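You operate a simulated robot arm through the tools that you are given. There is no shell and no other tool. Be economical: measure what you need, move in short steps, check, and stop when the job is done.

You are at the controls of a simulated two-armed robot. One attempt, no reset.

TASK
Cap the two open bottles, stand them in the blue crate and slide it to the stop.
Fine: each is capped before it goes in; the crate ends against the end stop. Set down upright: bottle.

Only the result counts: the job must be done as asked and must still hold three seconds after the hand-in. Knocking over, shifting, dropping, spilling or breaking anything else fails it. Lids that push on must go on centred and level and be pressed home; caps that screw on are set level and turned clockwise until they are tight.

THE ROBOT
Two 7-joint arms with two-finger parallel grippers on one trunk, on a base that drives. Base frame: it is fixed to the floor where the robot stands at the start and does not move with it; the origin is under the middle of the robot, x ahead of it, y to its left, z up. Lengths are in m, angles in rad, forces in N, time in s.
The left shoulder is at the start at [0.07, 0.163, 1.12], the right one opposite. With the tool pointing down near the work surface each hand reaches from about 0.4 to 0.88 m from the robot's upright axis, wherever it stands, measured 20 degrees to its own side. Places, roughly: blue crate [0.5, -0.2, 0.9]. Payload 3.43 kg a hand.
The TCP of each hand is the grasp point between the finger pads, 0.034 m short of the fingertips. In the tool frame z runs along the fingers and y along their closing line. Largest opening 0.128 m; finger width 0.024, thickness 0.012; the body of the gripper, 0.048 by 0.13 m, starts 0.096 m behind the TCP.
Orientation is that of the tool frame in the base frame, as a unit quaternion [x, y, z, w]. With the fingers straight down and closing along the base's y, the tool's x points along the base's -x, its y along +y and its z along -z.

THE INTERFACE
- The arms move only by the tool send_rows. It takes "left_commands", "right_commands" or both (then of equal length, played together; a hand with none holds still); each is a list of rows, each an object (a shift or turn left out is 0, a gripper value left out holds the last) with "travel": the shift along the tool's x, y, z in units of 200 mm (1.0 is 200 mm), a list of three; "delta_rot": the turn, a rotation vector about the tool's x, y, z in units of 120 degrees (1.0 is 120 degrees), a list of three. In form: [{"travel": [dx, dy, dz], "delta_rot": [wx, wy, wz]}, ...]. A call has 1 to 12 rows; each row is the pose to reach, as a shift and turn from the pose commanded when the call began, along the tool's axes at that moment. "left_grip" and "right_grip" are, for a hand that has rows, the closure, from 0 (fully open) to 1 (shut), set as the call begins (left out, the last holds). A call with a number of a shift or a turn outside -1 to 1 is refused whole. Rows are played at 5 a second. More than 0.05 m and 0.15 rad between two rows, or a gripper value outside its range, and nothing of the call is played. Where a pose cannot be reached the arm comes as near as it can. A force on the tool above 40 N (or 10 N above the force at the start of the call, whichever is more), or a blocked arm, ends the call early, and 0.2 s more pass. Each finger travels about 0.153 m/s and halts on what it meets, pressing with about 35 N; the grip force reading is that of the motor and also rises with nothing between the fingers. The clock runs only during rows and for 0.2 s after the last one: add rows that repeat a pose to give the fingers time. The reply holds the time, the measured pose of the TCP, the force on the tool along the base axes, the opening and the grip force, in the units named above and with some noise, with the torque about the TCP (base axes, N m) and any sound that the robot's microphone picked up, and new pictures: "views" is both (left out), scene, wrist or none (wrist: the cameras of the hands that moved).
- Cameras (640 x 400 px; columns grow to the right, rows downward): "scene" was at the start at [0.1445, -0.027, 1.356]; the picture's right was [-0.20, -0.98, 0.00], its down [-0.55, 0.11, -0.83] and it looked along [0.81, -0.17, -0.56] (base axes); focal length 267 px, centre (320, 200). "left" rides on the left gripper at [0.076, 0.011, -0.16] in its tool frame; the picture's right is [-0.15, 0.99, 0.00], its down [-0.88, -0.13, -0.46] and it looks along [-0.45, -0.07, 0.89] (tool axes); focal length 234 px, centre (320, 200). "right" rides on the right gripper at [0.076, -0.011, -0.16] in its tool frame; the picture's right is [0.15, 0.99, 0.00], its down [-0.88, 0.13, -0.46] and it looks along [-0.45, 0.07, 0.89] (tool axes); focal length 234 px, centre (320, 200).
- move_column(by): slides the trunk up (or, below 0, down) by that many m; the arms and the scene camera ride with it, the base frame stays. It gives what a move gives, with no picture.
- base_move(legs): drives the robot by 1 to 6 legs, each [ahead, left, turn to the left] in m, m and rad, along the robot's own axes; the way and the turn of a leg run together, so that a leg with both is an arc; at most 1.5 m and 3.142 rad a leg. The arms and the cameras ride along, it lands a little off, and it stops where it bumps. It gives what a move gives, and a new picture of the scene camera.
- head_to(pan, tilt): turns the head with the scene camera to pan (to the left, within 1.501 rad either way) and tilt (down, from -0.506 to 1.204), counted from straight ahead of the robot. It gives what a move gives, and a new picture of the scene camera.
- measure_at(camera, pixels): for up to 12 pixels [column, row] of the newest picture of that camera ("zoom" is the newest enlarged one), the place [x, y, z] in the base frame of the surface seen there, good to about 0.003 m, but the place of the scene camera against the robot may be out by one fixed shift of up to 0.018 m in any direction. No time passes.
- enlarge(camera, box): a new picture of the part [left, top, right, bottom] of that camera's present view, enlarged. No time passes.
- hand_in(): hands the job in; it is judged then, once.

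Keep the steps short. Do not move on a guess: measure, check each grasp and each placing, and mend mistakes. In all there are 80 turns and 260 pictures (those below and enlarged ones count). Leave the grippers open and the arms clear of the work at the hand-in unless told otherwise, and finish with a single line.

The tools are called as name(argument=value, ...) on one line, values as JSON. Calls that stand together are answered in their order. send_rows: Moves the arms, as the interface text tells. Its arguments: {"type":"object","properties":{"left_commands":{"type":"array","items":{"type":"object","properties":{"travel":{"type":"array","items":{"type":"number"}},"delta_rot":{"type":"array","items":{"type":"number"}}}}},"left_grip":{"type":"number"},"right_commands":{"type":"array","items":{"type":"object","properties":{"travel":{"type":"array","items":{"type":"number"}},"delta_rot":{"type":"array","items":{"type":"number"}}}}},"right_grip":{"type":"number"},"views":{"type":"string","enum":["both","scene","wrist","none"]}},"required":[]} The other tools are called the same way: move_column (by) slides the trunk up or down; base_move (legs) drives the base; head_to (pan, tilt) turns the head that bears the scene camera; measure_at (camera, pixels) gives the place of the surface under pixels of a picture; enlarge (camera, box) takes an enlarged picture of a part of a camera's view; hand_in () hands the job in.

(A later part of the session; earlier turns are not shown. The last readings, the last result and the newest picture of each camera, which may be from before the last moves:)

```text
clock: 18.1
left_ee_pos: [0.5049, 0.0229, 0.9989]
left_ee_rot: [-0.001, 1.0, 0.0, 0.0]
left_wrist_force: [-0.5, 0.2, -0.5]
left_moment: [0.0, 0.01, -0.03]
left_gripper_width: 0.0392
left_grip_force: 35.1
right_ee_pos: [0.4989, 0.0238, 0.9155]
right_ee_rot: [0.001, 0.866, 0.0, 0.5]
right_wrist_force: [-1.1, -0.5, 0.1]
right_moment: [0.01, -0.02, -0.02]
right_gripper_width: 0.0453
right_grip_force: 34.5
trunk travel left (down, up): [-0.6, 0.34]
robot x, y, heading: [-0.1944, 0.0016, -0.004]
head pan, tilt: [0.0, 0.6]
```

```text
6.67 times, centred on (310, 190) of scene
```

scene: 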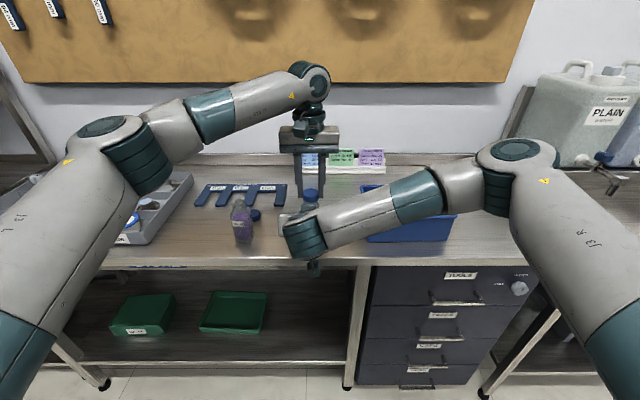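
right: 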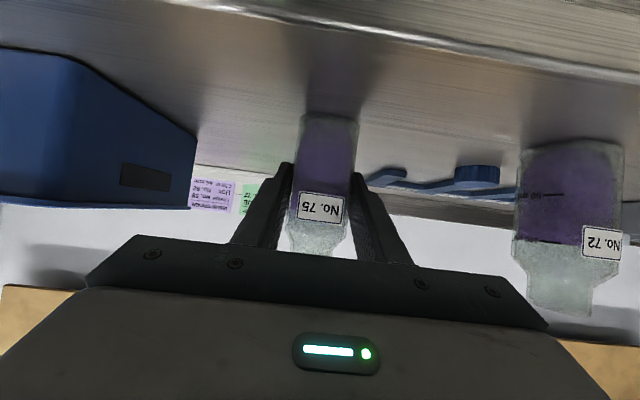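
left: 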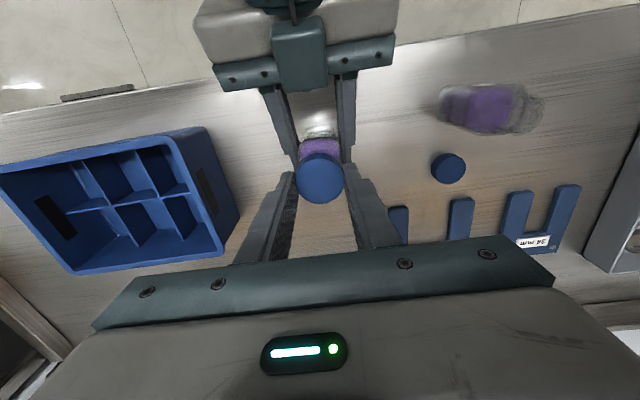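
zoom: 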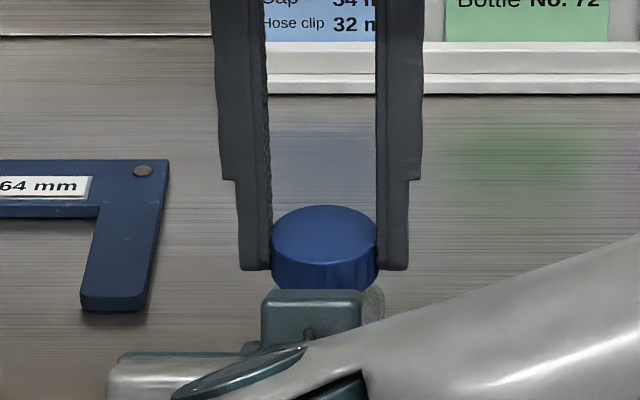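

send_rows(left_commands=[{"travel": [0, 0, 0.005]}, {"travel": [0, 0, 0.01]}, {"travel": [0, 0, 0.015]}, {"travel": [0, 0, 0.02]}, {"travel": [0, 0, 0.02]}], views="wrist")

enlarge(camera="left", box=[270, 130, 370, 220])

```text
clock: 19.3
left_ee_pos: [0.506, 0.0234, 0.9983]
left_ee_rot: [-0.001, 1.0, -0.001, 0.0]
left_wrist_force: [-0.3, 1.1, 11.8]
left_moment: [0.13, 0.09, -0.01]
left_gripper_width: 0.0392
left_grip_force: 35.4
right_ee_pos: [0.4993, 0.024, 0.9151]
right_ee_rot: [0.001, 0.866, -0.001, 0.5]
right_wrist_force: [1.9, -0.5, -4.5]
right_moment: [-0.08, -0.18, 0.04]
right_gripper_width: 0.0453
right_grip_force: 34.7
trunk travel left (down, up): [-0.6, 0.34]
robot x, y, heading: [-0.1982, 0.0013, -0.002]
head pan, tilt: [0.0, 0.6]
```

left: 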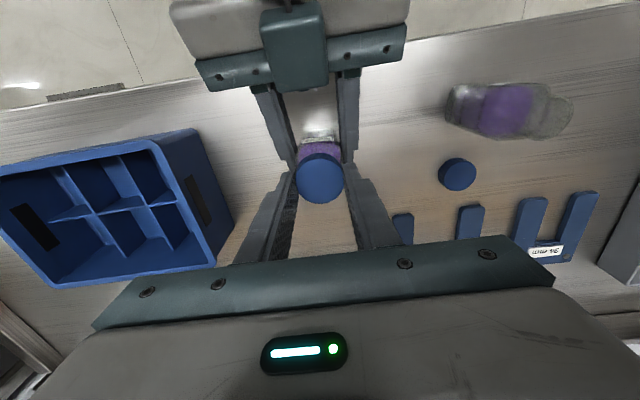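

```text
4.44 times, centred on (320, 175) of left
```

zoom: 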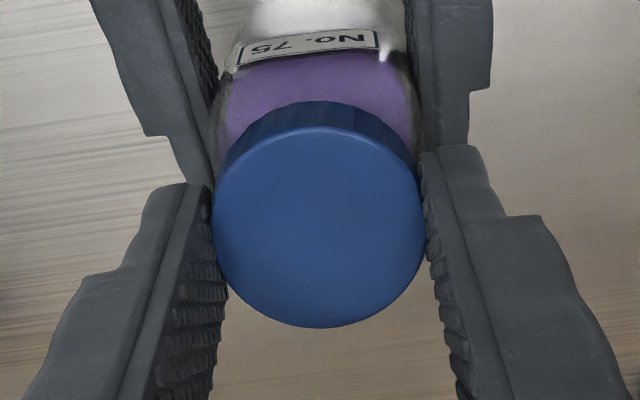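

Contact: 12 N at TCP z 0.998. Now turn clockwise (positive about tool z) ~60° and watch torque.

send_rows(left_commands=[{"travel": [0, 0, 0], "delta_rot": [0, 0, 0.07]}, {"travel": [0, 0, 0], "delta_rot": [0, 0, 0.14]}, {"travel": [0, 0, 0.001], "delta_rot": [0, 0, 0.21]}, {"travel": [0, 0, 0.001], "delta_rot": [0, 0, 0.28]}, {"travel": [0, 0, 0.002], "delta_rot": [0, 0, 0.35]}, {"travel": [0, 0, 0.002], "delta_rot": [0, 0, 0.42]}, {"travel": [0, 0, 0.003], "delta_rot": [0, 0, 0.49]}], views="wrist")

```text
clock: 20.9
left_ee_pos: [0.5039, 0.0203, 0.9956]
left_ee_rot: [0.404, 0.915, 0.0, 0.0]
left_wrist_force: [-12.3, -3.4, 22.9]
left_moment: [-0.06, 0.7, -0.01]
left_gripper_width: 0.0391
left_grip_force: 35.0
left hand out of reach, approached as far as the arm can: row 7
right_ee_pos: [0.4979, 0.0225, 0.9151]
right_ee_rot: [0.001, 0.866, 0.0, 0.5]
right_wrist_force: [11.9, 3.6, -13.7]
right_moment: [-0.35, 0.4, -0.05]
right_gripper_width: 0.0451
right_grip_force: 35.2
trunk travel left (down, up): [-0.6, 0.34]
robot x, y, heading: [-0.1973, 0.001, 0.003]
head pan, tilt: [0.0, 0.6]
```

left: 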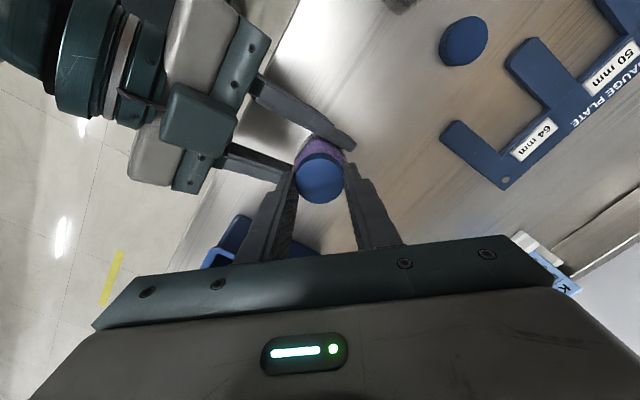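

The left wrist runs out of clockwise travel near +48°. I open the fingers here, rewind the wrist counter-clockwise, and regrip for a longer clockwise stroke.

send_rows(left_commands=[{"travel": [0, 0, 0]}, {"delta_rot": [0, 0, -0.07]}, {"delta_rot": [0, 0, -0.14]}, {"delta_rot": [0, 0, -0.21]}, {"delta_rot": [0, 0, -0.28]}, {"delta_rot": [0, 0, -0.35]}, {"delta_rot": [0, 0, -0.42]}, {"delta_rot": [0, 0, -0.49]}, {"delta_rot": [0, 0, -0.56]}, {"delta_rot": [0, 0, -0.63]}, {"delta_rot": [0, 0, -0.7]}, {"delta_rot": [0, 0, -0.77]}], left_grip=0.55, views="none")

send_rows(left_commands=[{"delta_rot": [0, 0, -0.07]}, {"delta_rot": [0, 0, -0.14]}, {"delta_rot": [0, 0, -0.21]}, {"delta_rot": [0, 0, -0.28]}, {"delta_rot": [0, 0, -0.35]}, {"delta_rot": [0, 0, -0.42]}, {"delta_rot": [0, 0, -0.49]}, {"delta_rot": [0, 0, -0.56]}])

enlarge(camera="left", box=[250, 110, 390, 230])

enlarge(camera="scene", box=[280, 160, 340, 220])

```text
clock: 23.5
left_ee_pos: [0.5054, 0.022, 0.9964]
left_ee_rot: [-0.382, 0.924, 0.0, 0.0]
left_wrist_force: [0.4, -0.3, -0.3]
left_moment: [0.0, 0.0, -0.01]
left_gripper_width: 0.0578
left_grip_force: 0.1
right_ee_pos: [0.4976, 0.0231, 0.9149]
right_ee_rot: [0.001, 0.866, 0.0, 0.5]
right_wrist_force: [0.6, 0.1, 1.4]
right_moment: [-0.09, -0.05, 0.0]
right_gripper_width: 0.0454
right_grip_force: 35.2
trunk travel left (down, up): [-0.6, 0.34]
robot x, y, heading: [-0.1956, -0.0001, -0.005]
head pan, tilt: [0.0, 0.6]
```

```text
clock: 25.3
left_ee_pos: [0.5056, 0.0241, 0.9957]
left_ee_rot: [0.83, -0.558, 0.0, 0.0]
left_wrist_force: [1.1, 0.2, 0.1]
left_moment: [0.02, 0.0, 0.01]
left_gripper_width: 0.0575
left_grip_force: 0.0
right_ee_pos: [0.4972, 0.0223, 0.9152]
right_ee_rot: [0.001, 0.866, -0.001, 0.501]
right_wrist_force: [0.5, 0.3, 2.3]
right_moment: [-0.1, -0.1, 0.01]
right_gripper_width: 0.0452
right_grip_force: 34.9
trunk travel left (down, up): [-0.6, 0.34]
robot x, y, heading: [-0.1946, -0.0053, -0.002]
head pan, tilt: [0.0, 0.6]
```

scene: 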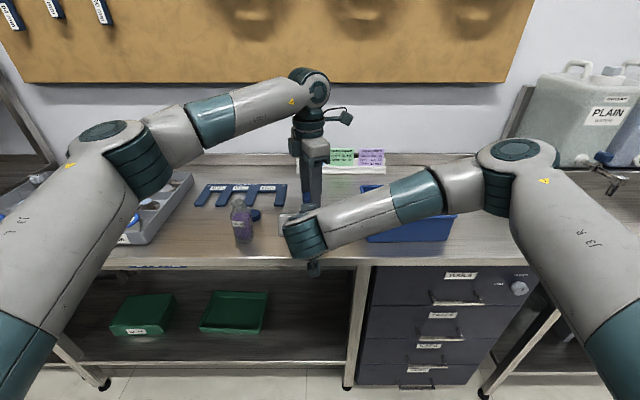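
left: 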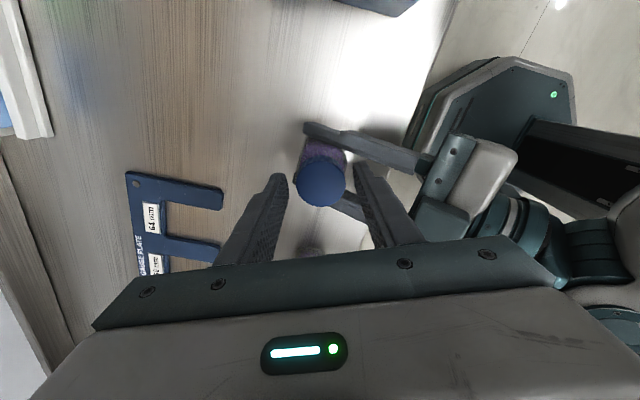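

```text
3.33 times, centred on (320, 170) of left
```

zoom: 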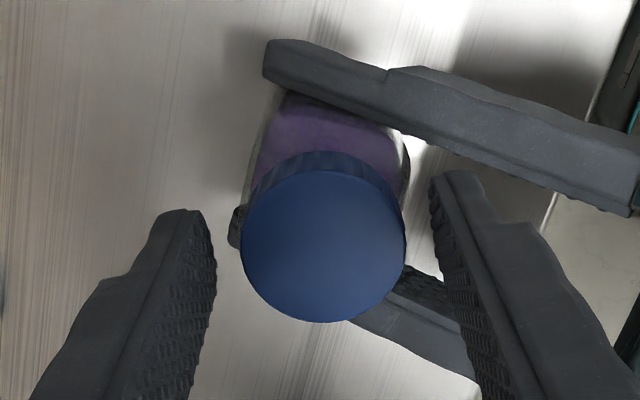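

```text
6.67 times, centred on (310, 190) of scene
```

zoom: 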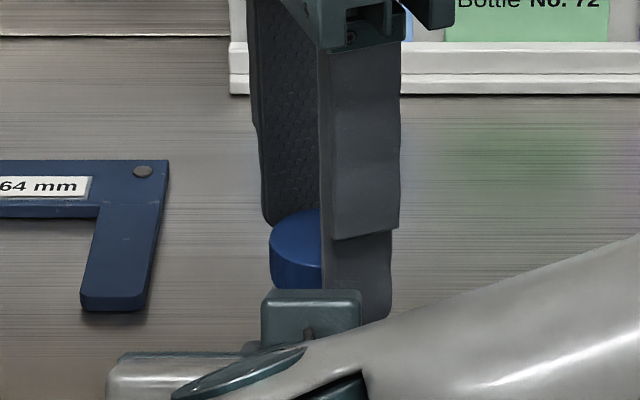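

Rewound to −112°. The cap sits level on the neck. Regrip and turn clockwise 75°, then again 75°, with a slight downward feed.

send_rows(left_commands=[{"travel": [0, 0, 0]}, {"travel": [0, 0, 0]}, {"travel": [0, 0, 0]}, {"delta_rot": [0, 0, 0.07]}, {"delta_rot": [0, 0, 0.14]}, {"delta_rot": [0, 0, 0.21]}, {"delta_rot": [0, 0, 0.28]}, {"delta_rot": [0, 0, 0.35]}, {"delta_rot": [0, 0, 0.42]}, {"delta_rot": [0, 0, 0.49]}, {"delta_rot": [0, 0, 0.56]}, {"delta_rot": [0, 0, 0.63]}], left_grip=1.0, views="none")

send_rows(left_commands=[{"travel": [0, 0, 0.001], "delta_rot": [0, 0, 0.07]}, {"travel": [0, 0, 0.001], "delta_rot": [0, 0, 0.14]}, {"travel": [0, 0, 0.001], "delta_rot": [0, 0, 0.21]}, {"travel": [0, 0, 0.001], "delta_rot": [0, 0, 0.28]}, {"travel": [0, 0, 0.002], "delta_rot": [0, 0, 0.35]}, {"travel": [0, 0, 0.002], "delta_rot": [0, 0, 0.42]}, {"travel": [0, 0, 0.002], "delta_rot": [0, 0, 0.49]}, {"travel": [0, 0, 0.002], "delta_rot": [0, 0, 0.56]}, {"travel": [0, 0, 0.002], "delta_rot": [0, 0, 0.62]}], views="none")

```text
clock: 27.9
left_ee_pos: [0.505, 0.0222, 0.9955]
left_ee_rot: [-0.311, 0.95, 0.0, -0.001]
left_wrist_force: [-19.1, -1.3, -4.2]
left_moment: [-0.19, 1.11, 0.04]
left_gripper_width: 0.0393
left_grip_force: 34.9
right_ee_pos: [0.5001, 0.0226, 0.9156]
right_ee_rot: [0.001, 0.866, -0.001, 0.5]
right_wrist_force: [20.6, 0.0, 3.0]
right_moment: [0.12, 0.46, 0.01]
right_gripper_width: 0.0452
right_grip_force: 35.0
trunk travel left (down, up): [-0.6, 0.34]
robot x, y, heading: [-0.1958, -0.0022, 0.001]
head pan, tilt: [0.0, 0.6]
```

```text
clock: 29.9
left_ee_pos: [0.5057, 0.0237, 0.996]
left_ee_rot: [0.326, 0.945, 0.0, 0.0]
left_wrist_force: [3.1, -3.6, -5.9]
left_moment: [-0.26, -0.13, 0.61]
left_gripper_width: 0.0389
left_grip_force: 35.0
right_ee_pos: [0.4979, 0.0246, 0.9156]
right_ee_rot: [-0.001, 0.866, 0.001, 0.499]
right_wrist_force: [-5.0, 4.2, 8.2]
right_moment: [-0.01, -0.24, -0.58]
right_gripper_width: 0.0451
right_grip_force: 34.8
trunk travel left (down, up): [-0.6, 0.34]
robot x, y, heading: [-0.1968, 0.0032, 0.0]
head pan, tilt: [0.0, 0.6]
```

Torque rose to 0.61 N·m with the thread pulling down – tightening. I'll release, rewind, and do one more confirming turn.

send_rows(left_commands=[{"travel": [0, 0, 0]}, {"travel": [0, 0, 0]}, {"delta_rot": [0, 0, -0.07]}, {"delta_rot": [0, 0, -0.14]}, {"delta_rot": [0, 0, -0.21]}, {"delta_rot": [0, 0, -0.28]}, {"delta_rot": [0, 0, -0.35]}, {"delta_rot": [0, 0, -0.42]}, {"delta_rot": [0, 0, -0.49]}, {"delta_rot": [0, 0, -0.56]}, {"delta_rot": [0, 0, -0.63]}, {"delta_rot": [0, 0, -0.7]}], left_grip=0.55, views="wrist")

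enlarge(camera="left", box=[250, 110, 390, 230])

send_rows(left_commands=[{"travel": [0, 0, 0]}, {"travel": [0, 0, 0]}, {"travel": [0, 0, 0]}, {"delta_rot": [0, 0, 0.05]}, {"delta_rot": [0, 0, 0.1]}, {"delta_rot": [0, 0, 0.15]}, {"delta_rot": [0, 0, 0.2]}, {"delta_rot": [0, 0, 0.25]}], left_grip=1.0, views="wrist")

```text
clock: 32.5
left_ee_pos: [0.5054, 0.0221, 0.9944]
left_ee_rot: [-0.392, 0.92, 0.0, -0.001]
left_wrist_force: [0.0, -0.4, 0.3]
left_moment: [0.0, -0.04, -0.01]
left_gripper_width: 0.0578
left_grip_force: 0.0
right_ee_pos: [0.4986, 0.0226, 0.9153]
right_ee_rot: [0.0, 0.866, 0.0, 0.501]
right_wrist_force: [-1.2, -1.1, 1.9]
right_moment: [-0.08, -0.04, 0.0]
right_gripper_width: 0.045
right_grip_force: 35.2
trunk travel left (down, up): [-0.6, 0.34]
robot x, y, heading: [-0.1937, -0.0004, -0.002]
head pan, tilt: [0.0, 0.6]
```

left: 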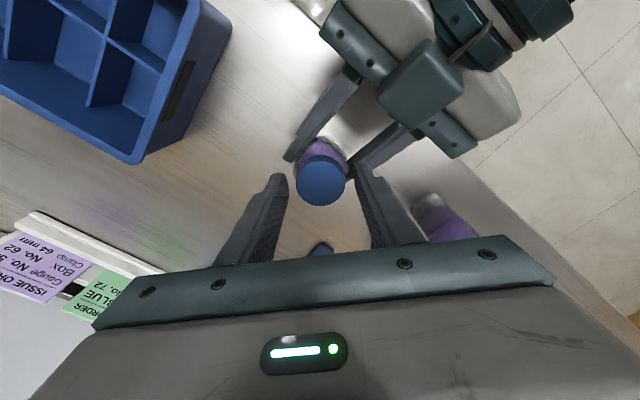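

```text
3.33 times, centred on (320, 170) of left
```

zoom: 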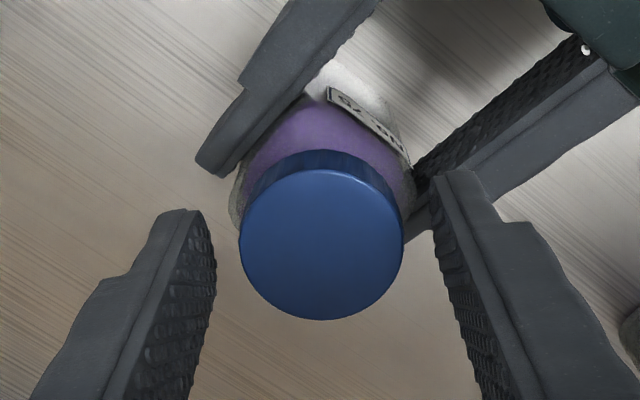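

```text
clock: 34.3
left_ee_pos: [0.5069, 0.0228, 0.9955]
left_ee_rot: [-0.138, 0.99, 0.0, -0.001]
left_wrist_force: [1.4, -0.7, -0.7]
left_moment: [0.06, 0.05, 0.63]
left_gripper_width: 0.0391
left_grip_force: 35.6
right_ee_pos: [0.4986, 0.024, 0.9158]
right_ee_rot: [0.0, 0.866, 0.0, 0.501]
right_wrist_force: [-0.8, -0.1, 1.8]
right_moment: [-0.19, -0.23, -0.59]
right_gripper_width: 0.0453
right_grip_force: 34.7
trunk travel left (down, up): [-0.6, 0.34]
robot x, y, heading: [-0.1933, 0.0001, 0.002]
head pan, tilt: [0.0, 0.6]
```

left: 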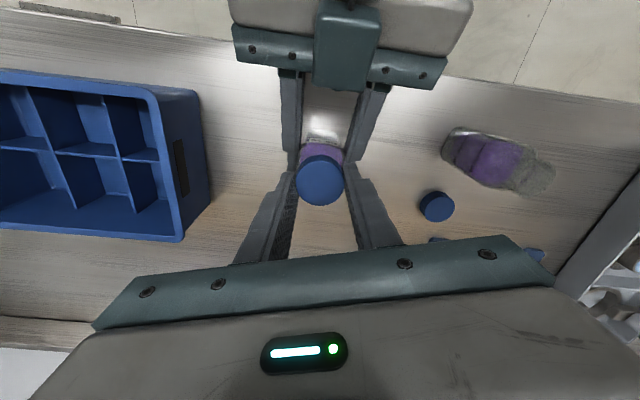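

Torque holds at ~0.63 N·m with the cap no longer advancing: tight. Now release with the right hand and back it straight off while the left holds the cap.

send_rows(right_commands=[{"travel": [0, 0, 0]}, {"travel": [0, 0, 0]}, {"travel": [0, 0, 0]}, {"travel": [0, 0, -0.2]}, {"travel": [0, 0, -0.4]}, {"travel": [0, 0, -0.6]}, {"travel": [0, 0, -0.8]}, {"travel": [0, 0, -0.8]}], right_grip=0.0, views="both")

enlarge(camera="scene", box=[270, 150, 470, 260])

```text
clock: 36.1
left_ee_pos: [0.5061, 0.0232, 0.9953]
left_ee_rot: [-0.139, 0.99, 0.0, 0.0]
left_wrist_force: [-0.3, -0.2, 0.6]
left_moment: [0.05, 0.05, -0.02]
left_gripper_width: 0.0393
left_grip_force: 35.4
right_ee_pos: [0.3585, 0.0235, 0.9979]
right_ee_rot: [0.002, 0.866, -0.001, 0.5]
right_wrist_force: [-0.2, -0.1, 0.5]
right_moment: [-0.02, 0.03, 0.01]
right_gripper_width: 0.1279
right_grip_force: 0.0
trunk travel left (down, up): [-0.6, 0.34]
robot x, y, heading: [-0.1974, 0.0034, 0.0]
head pan, tilt: [0.0, 0.6]
```

scene: 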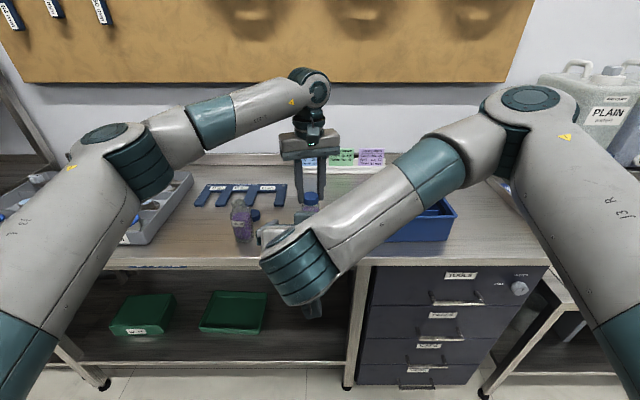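
right: 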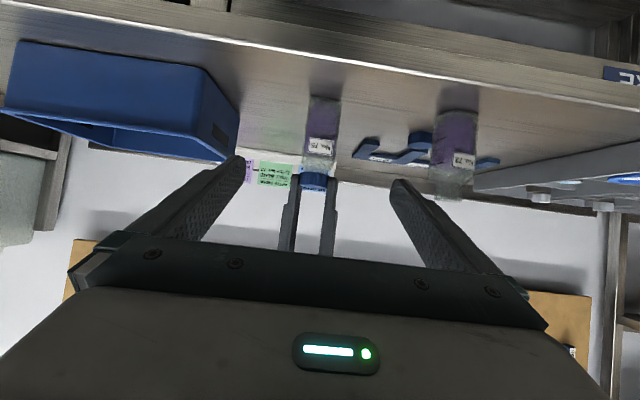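

```text
3.20 times, centred on (370, 205) of scene
```

zoom: 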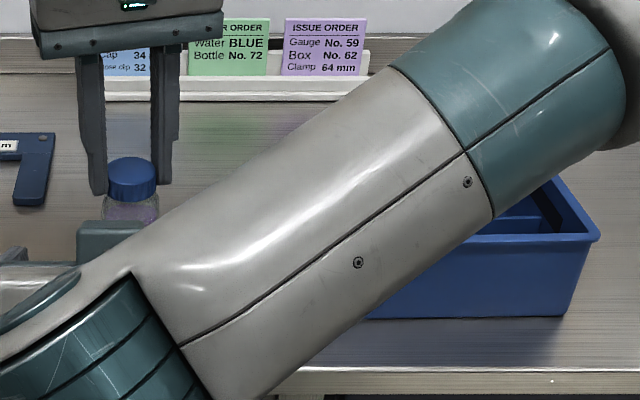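

Clean release; the bottle stands with cap on. Next: right hand back and away to the right/up, while the left lifts bottle 75 by its cap.

send_rows(right_commands=[{"travel": [-0.1, -0.2, -0.06]}, {"travel": [-0.2, -0.4, -0.12]}, {"travel": [-0.3, -0.6, -0.18]}, {"travel": [-0.4, -0.8, -0.24]}, {"travel": [-0.5, -1.0, -0.3]}, {"travel": [-0.5, -1.0, -0.3]}], left_commands=[{"travel": [0, 0, -0.02]}, {"travel": [0, 0, -0.1]}, {"travel": [0, 0, -0.25]}, {"travel": [0, 0, -0.45]}, {"travel": [0, 0, -0.65]}, {"travel": [0, 0, -0.65]}])

enlarge(camera="scene", box=[270, 130, 470, 255])

```text
clock: 37.5
left_ee_pos: [0.5089, 0.024, 1.1255]
left_ee_rot: [-0.139, 0.99, 0.0, 0.0]
left_wrist_force: [0.9, 0.6, -1.6]
left_moment: [-0.02, 0.01, 0.01]
left_gripper_width: 0.0392
left_grip_force: 35.1
right_ee_pos: [0.3623, -0.1719, 1.1163]
right_ee_rot: [0.0, 0.867, -0.001, 0.498]
right_wrist_force: [1.0, -0.5, -0.7]
right_moment: [0.0, 0.03, -0.02]
right_gripper_width: 0.1279
right_grip_force: 0.0
right hand out of reach, approached as far as the arm can: row 5, 6
trunk travel left (down, up): [-0.6, 0.34]
robot x, y, heading: [-0.1916, 0.003, 0.001]
head pan, tilt: [0.0, 0.6]
```

scene: 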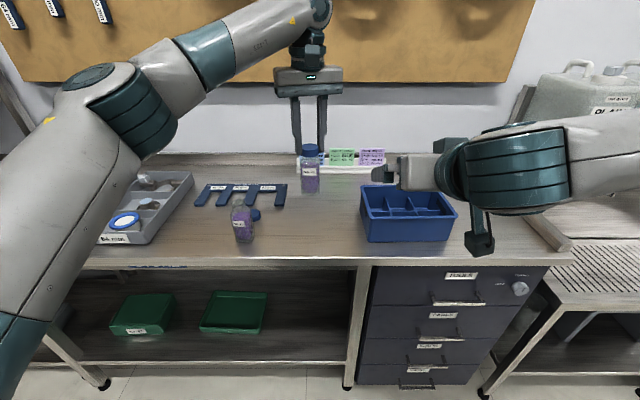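
right: 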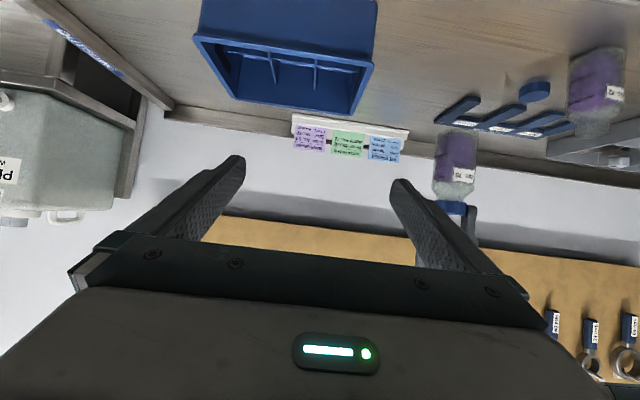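
left: 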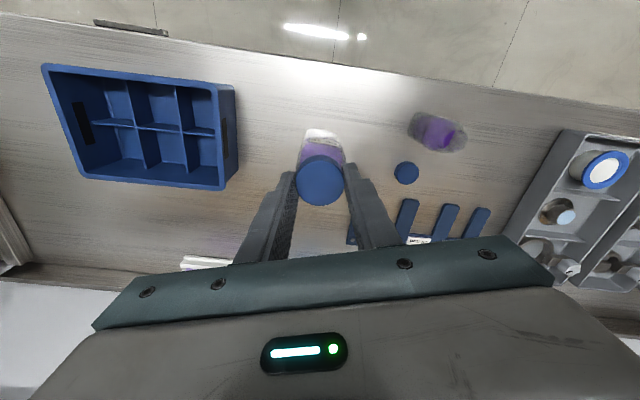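

```text
3.20 times, centred on (370, 192) of scene
```

zoom: 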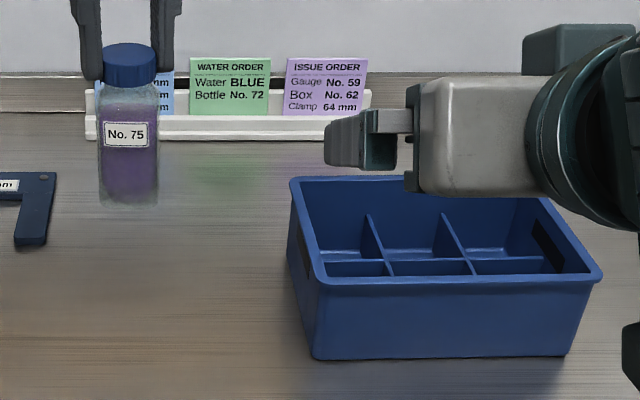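

Bottle 75 hangs upright and capped. Enlarge the crate in the left wrist view to locate the cells.

enlarge(camera="left", box=[30, 50, 250, 200])

measure_at(camera="left", pixels=[[152, 127], [179, 132], [200, 150], [207, 110], [172, 152], [168, 108], [148, 108], [218, 188], [213, 92], [48, 68], [82, 178], [200, 170]])

```text
2.67 times, centred on (140, 125) of left
```

zoom: 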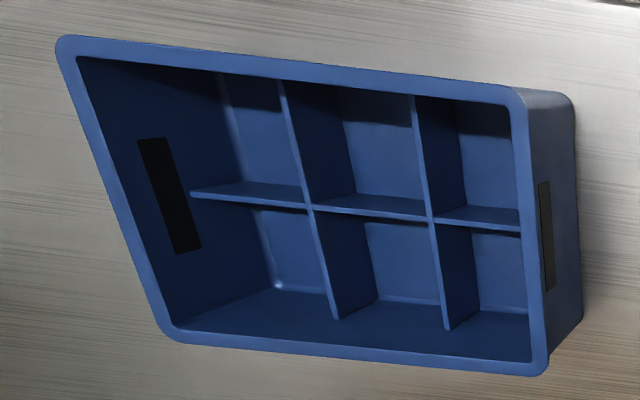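

```text
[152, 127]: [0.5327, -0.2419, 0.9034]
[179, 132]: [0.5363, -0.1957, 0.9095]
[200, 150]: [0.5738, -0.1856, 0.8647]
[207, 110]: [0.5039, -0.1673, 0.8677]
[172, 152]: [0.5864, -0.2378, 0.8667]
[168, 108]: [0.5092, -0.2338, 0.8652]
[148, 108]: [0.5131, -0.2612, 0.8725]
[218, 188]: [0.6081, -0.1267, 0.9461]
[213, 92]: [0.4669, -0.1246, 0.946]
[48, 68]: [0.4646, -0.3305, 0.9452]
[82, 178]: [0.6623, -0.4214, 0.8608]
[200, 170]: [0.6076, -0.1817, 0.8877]
```

measure_at(camera="left", pixels=[[180, 131], [136, 128], [175, 87], [187, 172], [125, 81], [145, 168], [214, 135], [212, 160], [209, 130], [210, 182], [100, 175], [90, 121]])

measure_at(camera="zoom", pixels=[[540, 360], [515, 95], [175, 330], [70, 45], [524, 232], [430, 365], [400, 85], [447, 326], [413, 100]])

```text
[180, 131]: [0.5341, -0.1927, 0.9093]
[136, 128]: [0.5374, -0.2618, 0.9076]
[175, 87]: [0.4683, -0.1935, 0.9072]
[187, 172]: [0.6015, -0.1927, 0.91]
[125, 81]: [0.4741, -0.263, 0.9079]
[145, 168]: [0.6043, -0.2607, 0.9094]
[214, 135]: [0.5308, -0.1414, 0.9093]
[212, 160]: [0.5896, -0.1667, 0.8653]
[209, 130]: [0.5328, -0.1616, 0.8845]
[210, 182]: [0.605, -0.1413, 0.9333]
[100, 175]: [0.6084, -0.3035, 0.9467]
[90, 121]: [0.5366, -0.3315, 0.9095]
```

```text
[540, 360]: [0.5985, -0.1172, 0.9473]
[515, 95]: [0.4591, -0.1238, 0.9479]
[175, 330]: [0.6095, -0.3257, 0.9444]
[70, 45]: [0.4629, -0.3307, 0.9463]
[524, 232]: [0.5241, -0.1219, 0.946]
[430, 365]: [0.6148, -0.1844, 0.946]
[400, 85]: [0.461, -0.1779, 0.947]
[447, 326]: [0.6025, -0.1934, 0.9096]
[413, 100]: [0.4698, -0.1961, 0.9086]
```

Cells: left column centre y≈−0.159; back row x≈0.572, front row x≈0.50; dividers' top at 0.909. I'll put bottle 75 in the back-left cell. Move over it at the present height, and shift the right hand further right out of the way.

send_rows(left_commands=[{"travel": [0, 0, 0]}, {"travel": [0, 0, 0]}, {"travel": [0, 0, 0]}, {"travel": [-0.016, -0.194, 0]}, {"travel": [-0.031, -0.388, 0]}, {"travel": [-0.047, -0.581, 0]}, {"travel": [-0.062, -0.775, 0]}, {"travel": [-0.078, -0.969, 0]}, {"travel": [-0.078, -0.969, 0]}], right_commands=[{"travel": [0, -0.2, 0.02]}, {"travel": [0, -0.4, 0.04]}, {"travel": [0, -0.6, 0.06]}, {"travel": [0, -0.8, 0.08]}, {"travel": [0, -0.8, 0.08]}, {"travel": [0, -0.8, 0.08]}, {"travel": [0, -0.8, 0.08]}, {"travel": [0, -0.8, 0.08]}, {"travel": [0, -0.8, 0.08]}])

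enlarge(camera="left", box=[160, 60, 420, 240])

enlarge(camera="scene", box=[330, 130, 490, 250])

```text
clock: 39.5
left_ee_pos: [0.5088, -0.1276, 1.1196]
left_ee_rot: [-0.139, 0.99, 0.0, -0.001]
left_wrist_force: [0.9, 0.1, -0.8]
left_moment: [-0.04, 0.04, -0.03]
left_gripper_width: 0.0392
left_grip_force: 35.5
left hand out of reach, approached as far as the arm can: row 6, 7, 8, 9
right_ee_pos: [0.374, -0.3339, 1.1084]
right_ee_rot: [0.0, 0.866, -0.001, 0.499]
right_wrist_force: [0.0, -0.2, -0.4]
right_moment: [-0.01, 0.01, -0.03]
right_gripper_width: 0.1278
right_grip_force: 0.1
right hand out of reach, approached as far as the arm can: row 1, 2
trunk travel left (down, up): [-0.6, 0.34]
robot x, y, heading: [-0.1927, -0.001, -0.005]
head pan, tilt: [0.0, 0.6]
```

scene: 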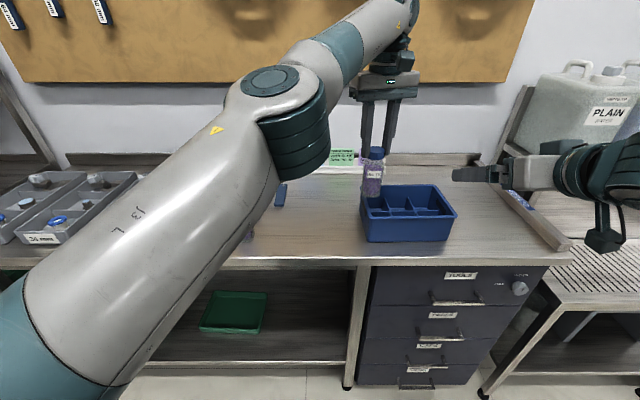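
right: 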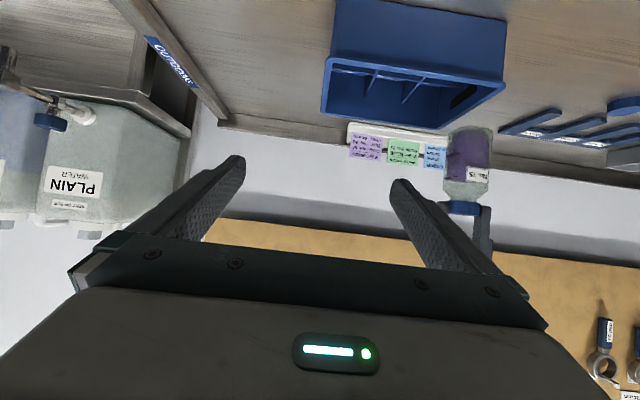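
left: 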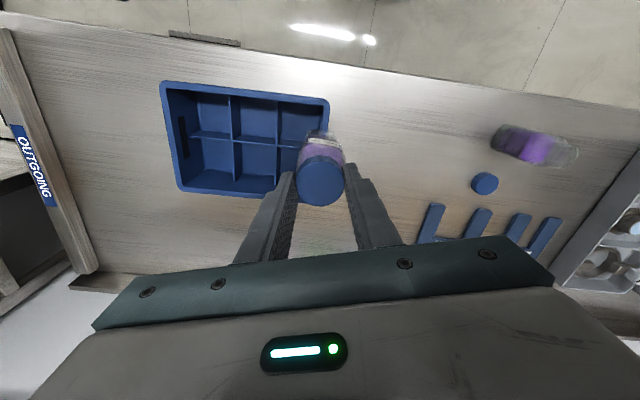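

```text
2.22 times, centred on (290, 150) of left
```

zoom: 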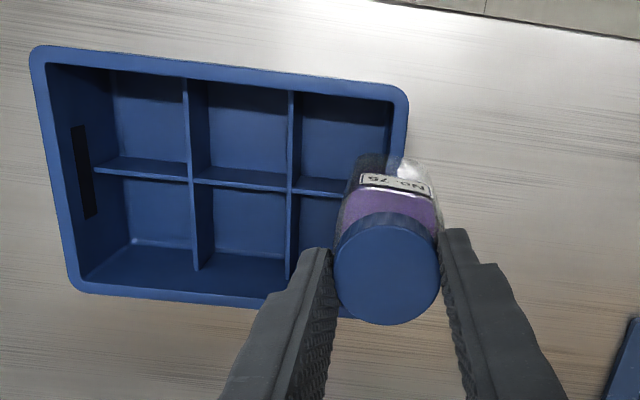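

```text
3.33 times, centred on (410, 190) of scene
```

zoom: 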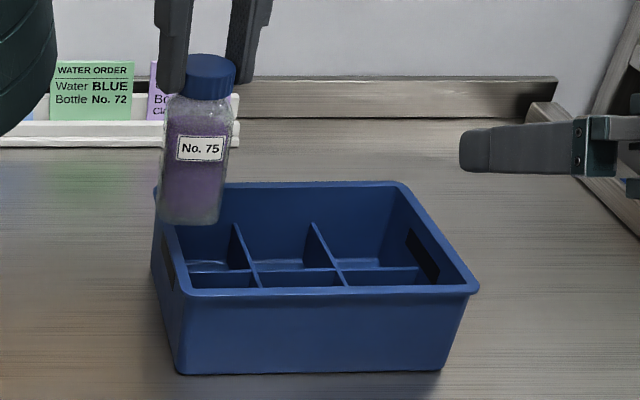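

That cell is beyond the left arm's reach from here. The bottle bottom is at ~0.985, well above the crate rim (0.946), so I drive the base 0.12 right and 0.05 ahead.

base_move(legs=[[0.05, -0.12, 0]])

```text
clock: 40.8
left_ee_pos: [0.5586, -0.244, 1.1197]
left_ee_rot: [-0.14, 0.99, 0.0, 0.0]
left_wrist_force: [-0.5, -0.2, -1.9]
left_moment: [0.03, -0.02, -0.01]
left_gripper_width: 0.0396
left_grip_force: 34.2
right_ee_pos: [0.4243, -0.4522, 1.1109]
right_ee_rot: [0.0, 0.866, 0.0, 0.5]
right_wrist_force: [0.1, 0.3, 0.0]
right_moment: [-0.01, -0.03, 0.0]
right_gripper_width: 0.1281
right_grip_force: 0.1
trunk travel left (down, up): [-0.6, 0.34]
robot x, y, heading: [-0.143, -0.1211, -0.003]
head pan, tilt: [0.0, 0.6]
```

scene: 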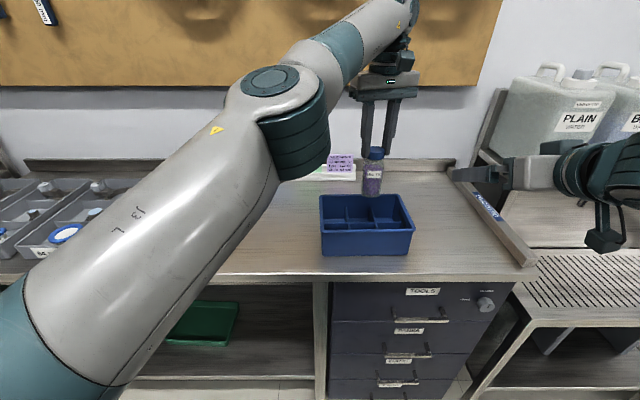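

Now shift the bottle to over the back-left cell.

send_rows(left_commands=[{"travel": [-0.1, 0.193, 0]}, {"travel": [-0.194, 0.386, 0]}, {"travel": [-0.194, 0.386, 0]}])

enlarge(camera="left", box=[160, 60, 420, 240])

enlarge(camera="scene", box=[290, 130, 450, 270])

```text
clock: 41.6
left_ee_pos: [0.5757, -0.1624, 1.1195]
left_ee_rot: [-0.139, 0.99, 0.001, 0.0]
left_wrist_force: [-0.6, -0.2, 0.1]
left_moment: [-0.02, 0.01, 0.0]
left_gripper_width: 0.0394
left_grip_force: 35.4
right_ee_pos: [0.4236, -0.4535, 1.1085]
right_ee_rot: [0.001, 0.866, 0.001, 0.5]
right_wrist_force: [-0.2, 0.4, -0.5]
right_moment: [-0.02, 0.03, -0.01]
right_gripper_width: 0.1282
right_grip_force: 0.1
trunk travel left (down, up): [-0.6, 0.34]
robot x, y, heading: [-0.1463, -0.1189, -0.003]
head pan, tilt: [0.0, 0.6]
```

scene: 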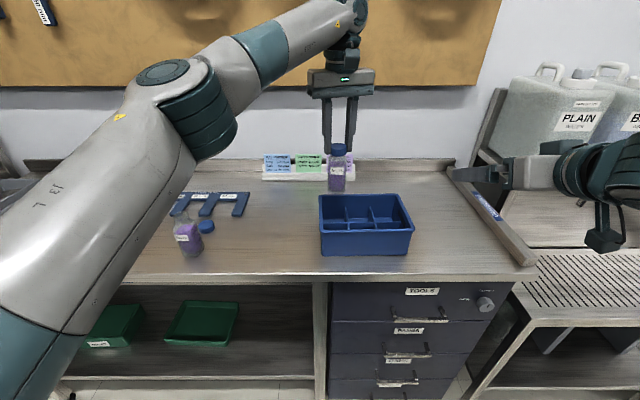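
left: 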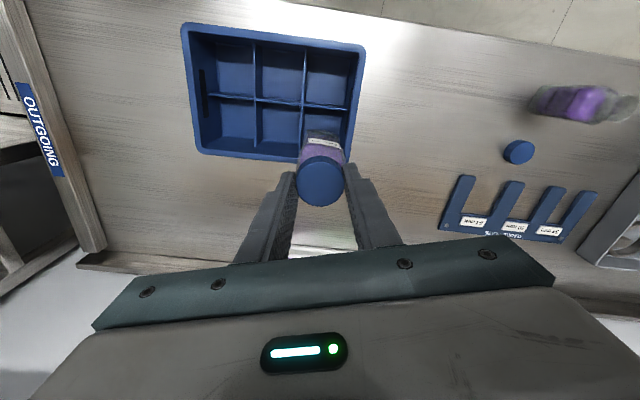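

```text
2.22 times, centred on (290, 150) of left
```

zoom: 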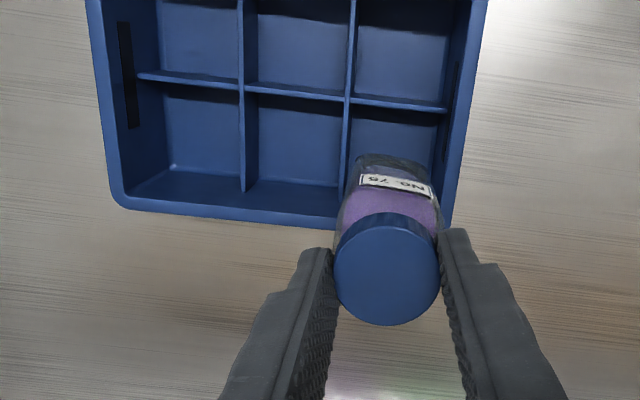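

```text
2.86 times, centred on (370, 200) of scene
```

zoom: 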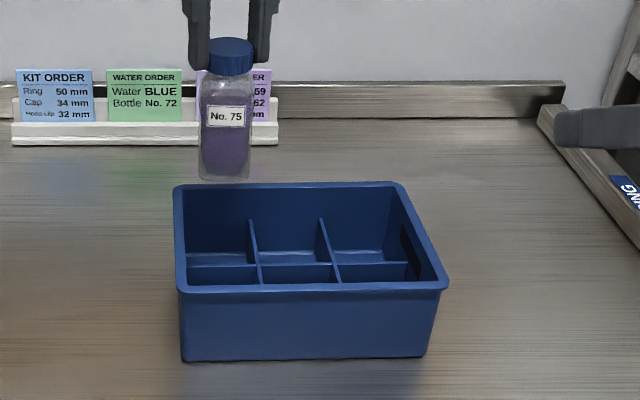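

measure_at(camera="zoom", pixels=[[348, 97], [463, 120], [300, 214], [452, 190], [400, 102], [395, 130], [400, 270]])

```text
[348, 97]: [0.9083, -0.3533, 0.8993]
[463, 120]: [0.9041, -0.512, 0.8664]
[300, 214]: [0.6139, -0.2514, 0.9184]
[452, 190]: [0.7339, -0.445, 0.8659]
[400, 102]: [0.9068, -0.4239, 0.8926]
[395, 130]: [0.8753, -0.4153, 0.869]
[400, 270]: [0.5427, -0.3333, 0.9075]
```

measure_at(camera="left", pixels=[[303, 104], [354, 114], [281, 157], [350, 145], [325, 106], [322, 178]])

```text
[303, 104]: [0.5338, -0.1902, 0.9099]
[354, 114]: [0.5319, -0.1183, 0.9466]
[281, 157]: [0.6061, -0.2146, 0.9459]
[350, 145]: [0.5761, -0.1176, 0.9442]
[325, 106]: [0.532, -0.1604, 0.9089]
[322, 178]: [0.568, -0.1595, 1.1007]
```

Cell centre ≈ (0.569, −0.157); bottle ≈ (0.572, −0.160). Small correction, then descend to just above the floor.

send_rows(left_commands=[{"travel": [0.008, 0.016, 0.1]}, {"travel": [0.008, 0.016, 0.2]}, {"travel": [0.008, 0.016, 0.3]}, {"travel": [0.008, 0.016, 0.4]}, {"travel": [0.008, 0.016, 0.5]}, {"travel": [0.008, 0.016, 0.55]}, {"travel": [0.008, 0.016, 0.57]}])

enlarge(camera="scene", box=[290, 130, 450, 270])

```text
clock: 43.2
left_ee_pos: [0.571, -0.159, 1.0036]
left_ee_rot: [-0.139, 0.99, 0.0, 0.001]
left_wrist_force: [0.6, -0.3, -1.7]
left_moment: [0.01, 0.0, -0.01]
left_gripper_width: 0.0394
left_grip_force: 35.3
right_ee_pos: [0.4257, -0.4518, 1.1089]
right_ee_rot: [0.0, 0.866, 0.0, 0.5]
right_wrist_force: [0.6, -0.6, 0.1]
right_moment: [0.01, 0.03, 0.01]
right_gripper_width: 0.128
right_grip_force: 0.1
trunk travel left (down, up): [-0.6, 0.34]
robot x, y, heading: [-0.1451, -0.1215, -0.001]
head pan, tilt: [0.0, 0.6]
```

scene: 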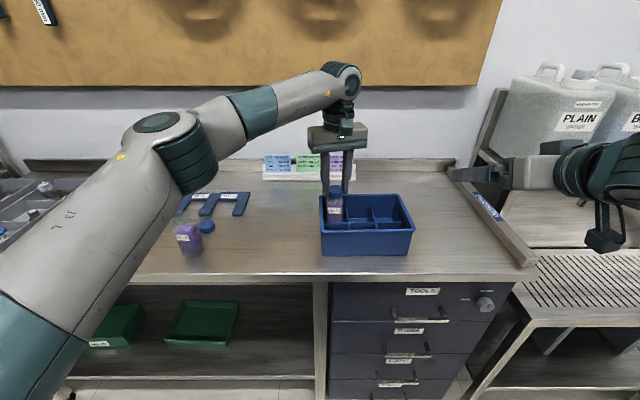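
left: 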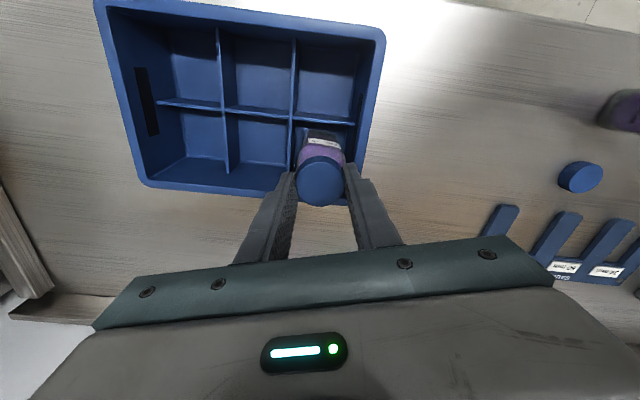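

```text
2.86 times, centred on (370, 200) of scene
```

zoom: 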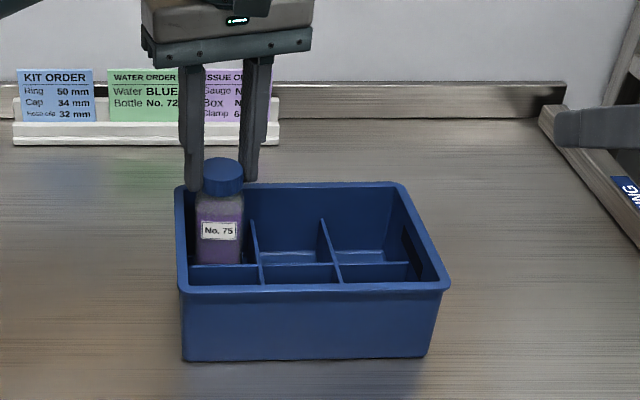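

Inside the cell cleanly. Lower last millimetres until contact.

send_rows(left_commands=[{"travel": [0, 0, 0.005]}, {"travel": [0, 0, 0.01]}, {"travel": [0, 0, 0.015]}, {"travel": [0, 0, 0.018]}], views="none")

```text
clock: 44.2
left_ee_pos: [0.5729, -0.1566, 0.9998]
left_ee_rot: [-0.14, 0.99, 0.0, 0.0]
left_wrist_force: [-0.4, 0.1, -1.4]
left_moment: [0.0, -0.03, -0.02]
left_gripper_width: 0.0392
left_grip_force: 35.0
right_ee_pos: [0.4247, -0.4518, 1.1092]
right_ee_rot: [0.001, 0.866, -0.001, 0.501]
right_wrist_force: [-0.8, 0.2, -0.6]
right_moment: [0.0, 0.0, 0.03]
right_gripper_width: 0.128
right_grip_force: 0.1
trunk travel left (down, up): [-0.6, 0.34]
robot x, y, heading: [-0.1439, -0.117, -0.002]
head pan, tilt: [0.0, 0.6]
```

send_rows(left_commands=[{"travel": [0, 0, 0.005]}, {"travel": [0, 0, 0.01]}, {"travel": [0, 0, 0.015]}, {"travel": [0, 0, 0.015]}], views="none")

```text
clock: 45.2
left_ee_pos: [0.5719, -0.1573, 0.9992]
left_ee_rot: [-0.14, 0.99, -0.001, 0.002]
left_wrist_force: [-0.3, 1.8, 9.9]
left_moment: [0.13, -0.11, 0.01]
left_gripper_width: 0.0395
left_grip_force: 34.7
right_ee_pos: [0.4238, -0.4519, 1.1106]
right_ee_rot: [0.0, 0.866, 0.0, 0.501]
right_wrist_force: [0.7, -0.3, -0.4]
right_moment: [0.0, 0.0, -0.01]
right_gripper_width: 0.1281
right_grip_force: 0.1
trunk travel left (down, up): [-0.6, 0.34]
robot x, y, heading: [-0.1439, -0.1214, 0.0]
head pan, tilt: [0.0, 0.6]
```

Contact with the cell floor (10 N). Release, lift, look.

send_rows(left_commands=[{"travel": [0, 0, -0.005]}, {"travel": [0, 0, -0.005]}, {"travel": [0, 0, -0.1]}, {"travel": [0, 0, -0.3]}, {"travel": [0, 0, -0.5], "delta_rot": [0, 0, 0.067]}, {"travel": [0, 0, -0.6], "delta_rot": [0, 0, 0.134]}, {"travel": [0, 0, -0.6], "delta_rot": [0, 0, 0.134]}], left_grip=0.4)

enlarge(camera="scene", box=[290, 130, 450, 270])

```text
clock: 46.8
left_ee_pos: [0.5719, -0.1576, 1.1182]
left_ee_rot: [0.001, 1.0, 0.0, 0.0]
left_wrist_force: [0.9, -0.2, 0.6]
left_moment: [0.0, 0.02, 0.0]
left_gripper_width: 0.0767
left_grip_force: 0.0
right_ee_pos: [0.4262, -0.4525, 1.11]
right_ee_rot: [0.0, 0.866, 0.0, 0.5]
right_wrist_force: [0.3, -0.4, -0.8]
right_moment: [0.02, 0.01, 0.02]
right_gripper_width: 0.1283
right_grip_force: 0.1
trunk travel left (down, up): [-0.6, 0.34]
robot x, y, heading: [-0.1434, -0.1197, 0.002]
head pan, tilt: [0.0, 0.6]
```

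scene: 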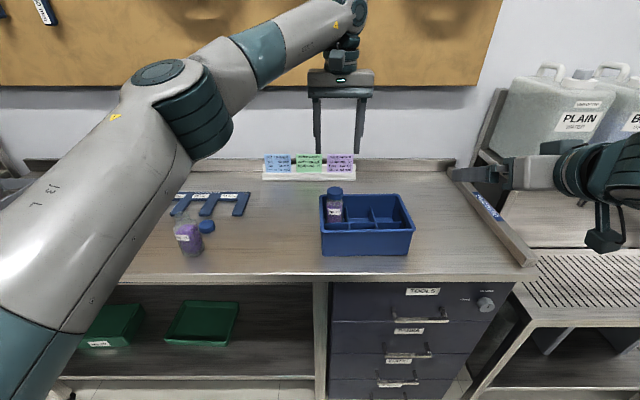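
left: 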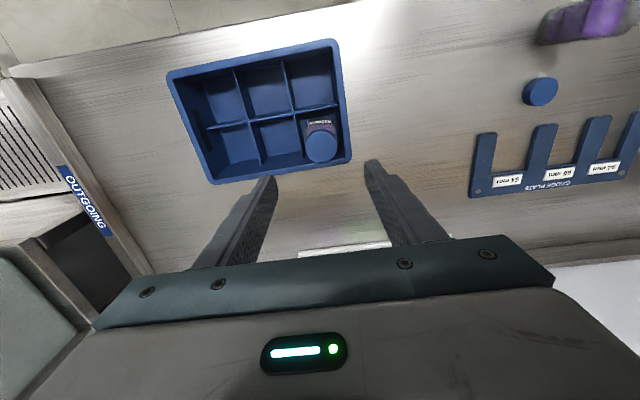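

```text
2.86 times, centred on (370, 200) of scene
```

zoom: 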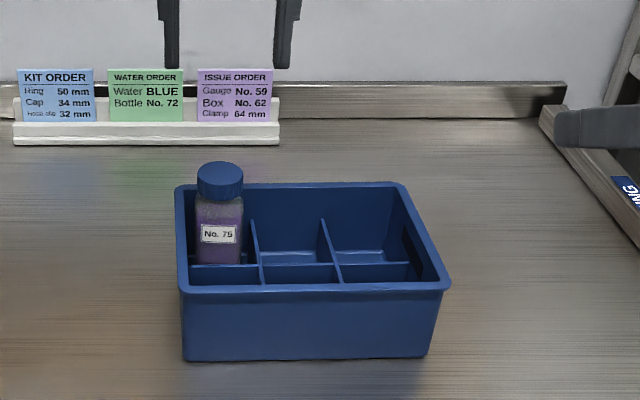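

Bottle 75 stands upright in its cell. Now drive back/left so bottle 72 sits in front of the robot as bottle 75 did.

base_move(legs=[[-0.067, 0.26, 0]])

send_rows(left_commands=[{"travel": [-0.14, 0.24, 0.0]}, {"travel": [-0.28, 0.47, 0.1]}, {"travel": [-0.28, 0.47, 0.28]}, {"travel": [-0.28, 0.47, 0.28]}], left_grip=0.3, views="wrist")

```text
clock: 48.7
left_ee_pos: [0.5058, 0.1021, 1.1197]
left_ee_rot: [0.001, 1.0, 0.0, 0.0]
left_wrist_force: [0.0, 0.1, 0.0]
left_moment: [-0.02, 0.01, 0.04]
left_gripper_width: 0.0768
left_grip_force: 0.0
right_ee_pos: [0.3576, -0.1901, 1.1097]
right_ee_rot: [0.0, 0.866, 0.0, 0.499]
right_wrist_force: [-0.4, 0.6, -0.8]
right_moment: [0.02, -0.01, 0.0]
right_gripper_width: 0.128
right_grip_force: 0.1
trunk travel left (down, up): [-0.6, 0.34]
robot x, y, heading: [-0.2117, 0.145, -0.006]
head pan, tilt: [0.0, 0.6]
```

scene: 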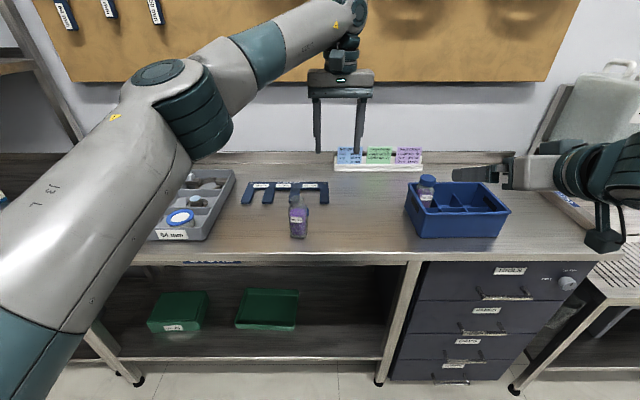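

```text
refused: row 1 steps farther than a row can; nothing moved
```

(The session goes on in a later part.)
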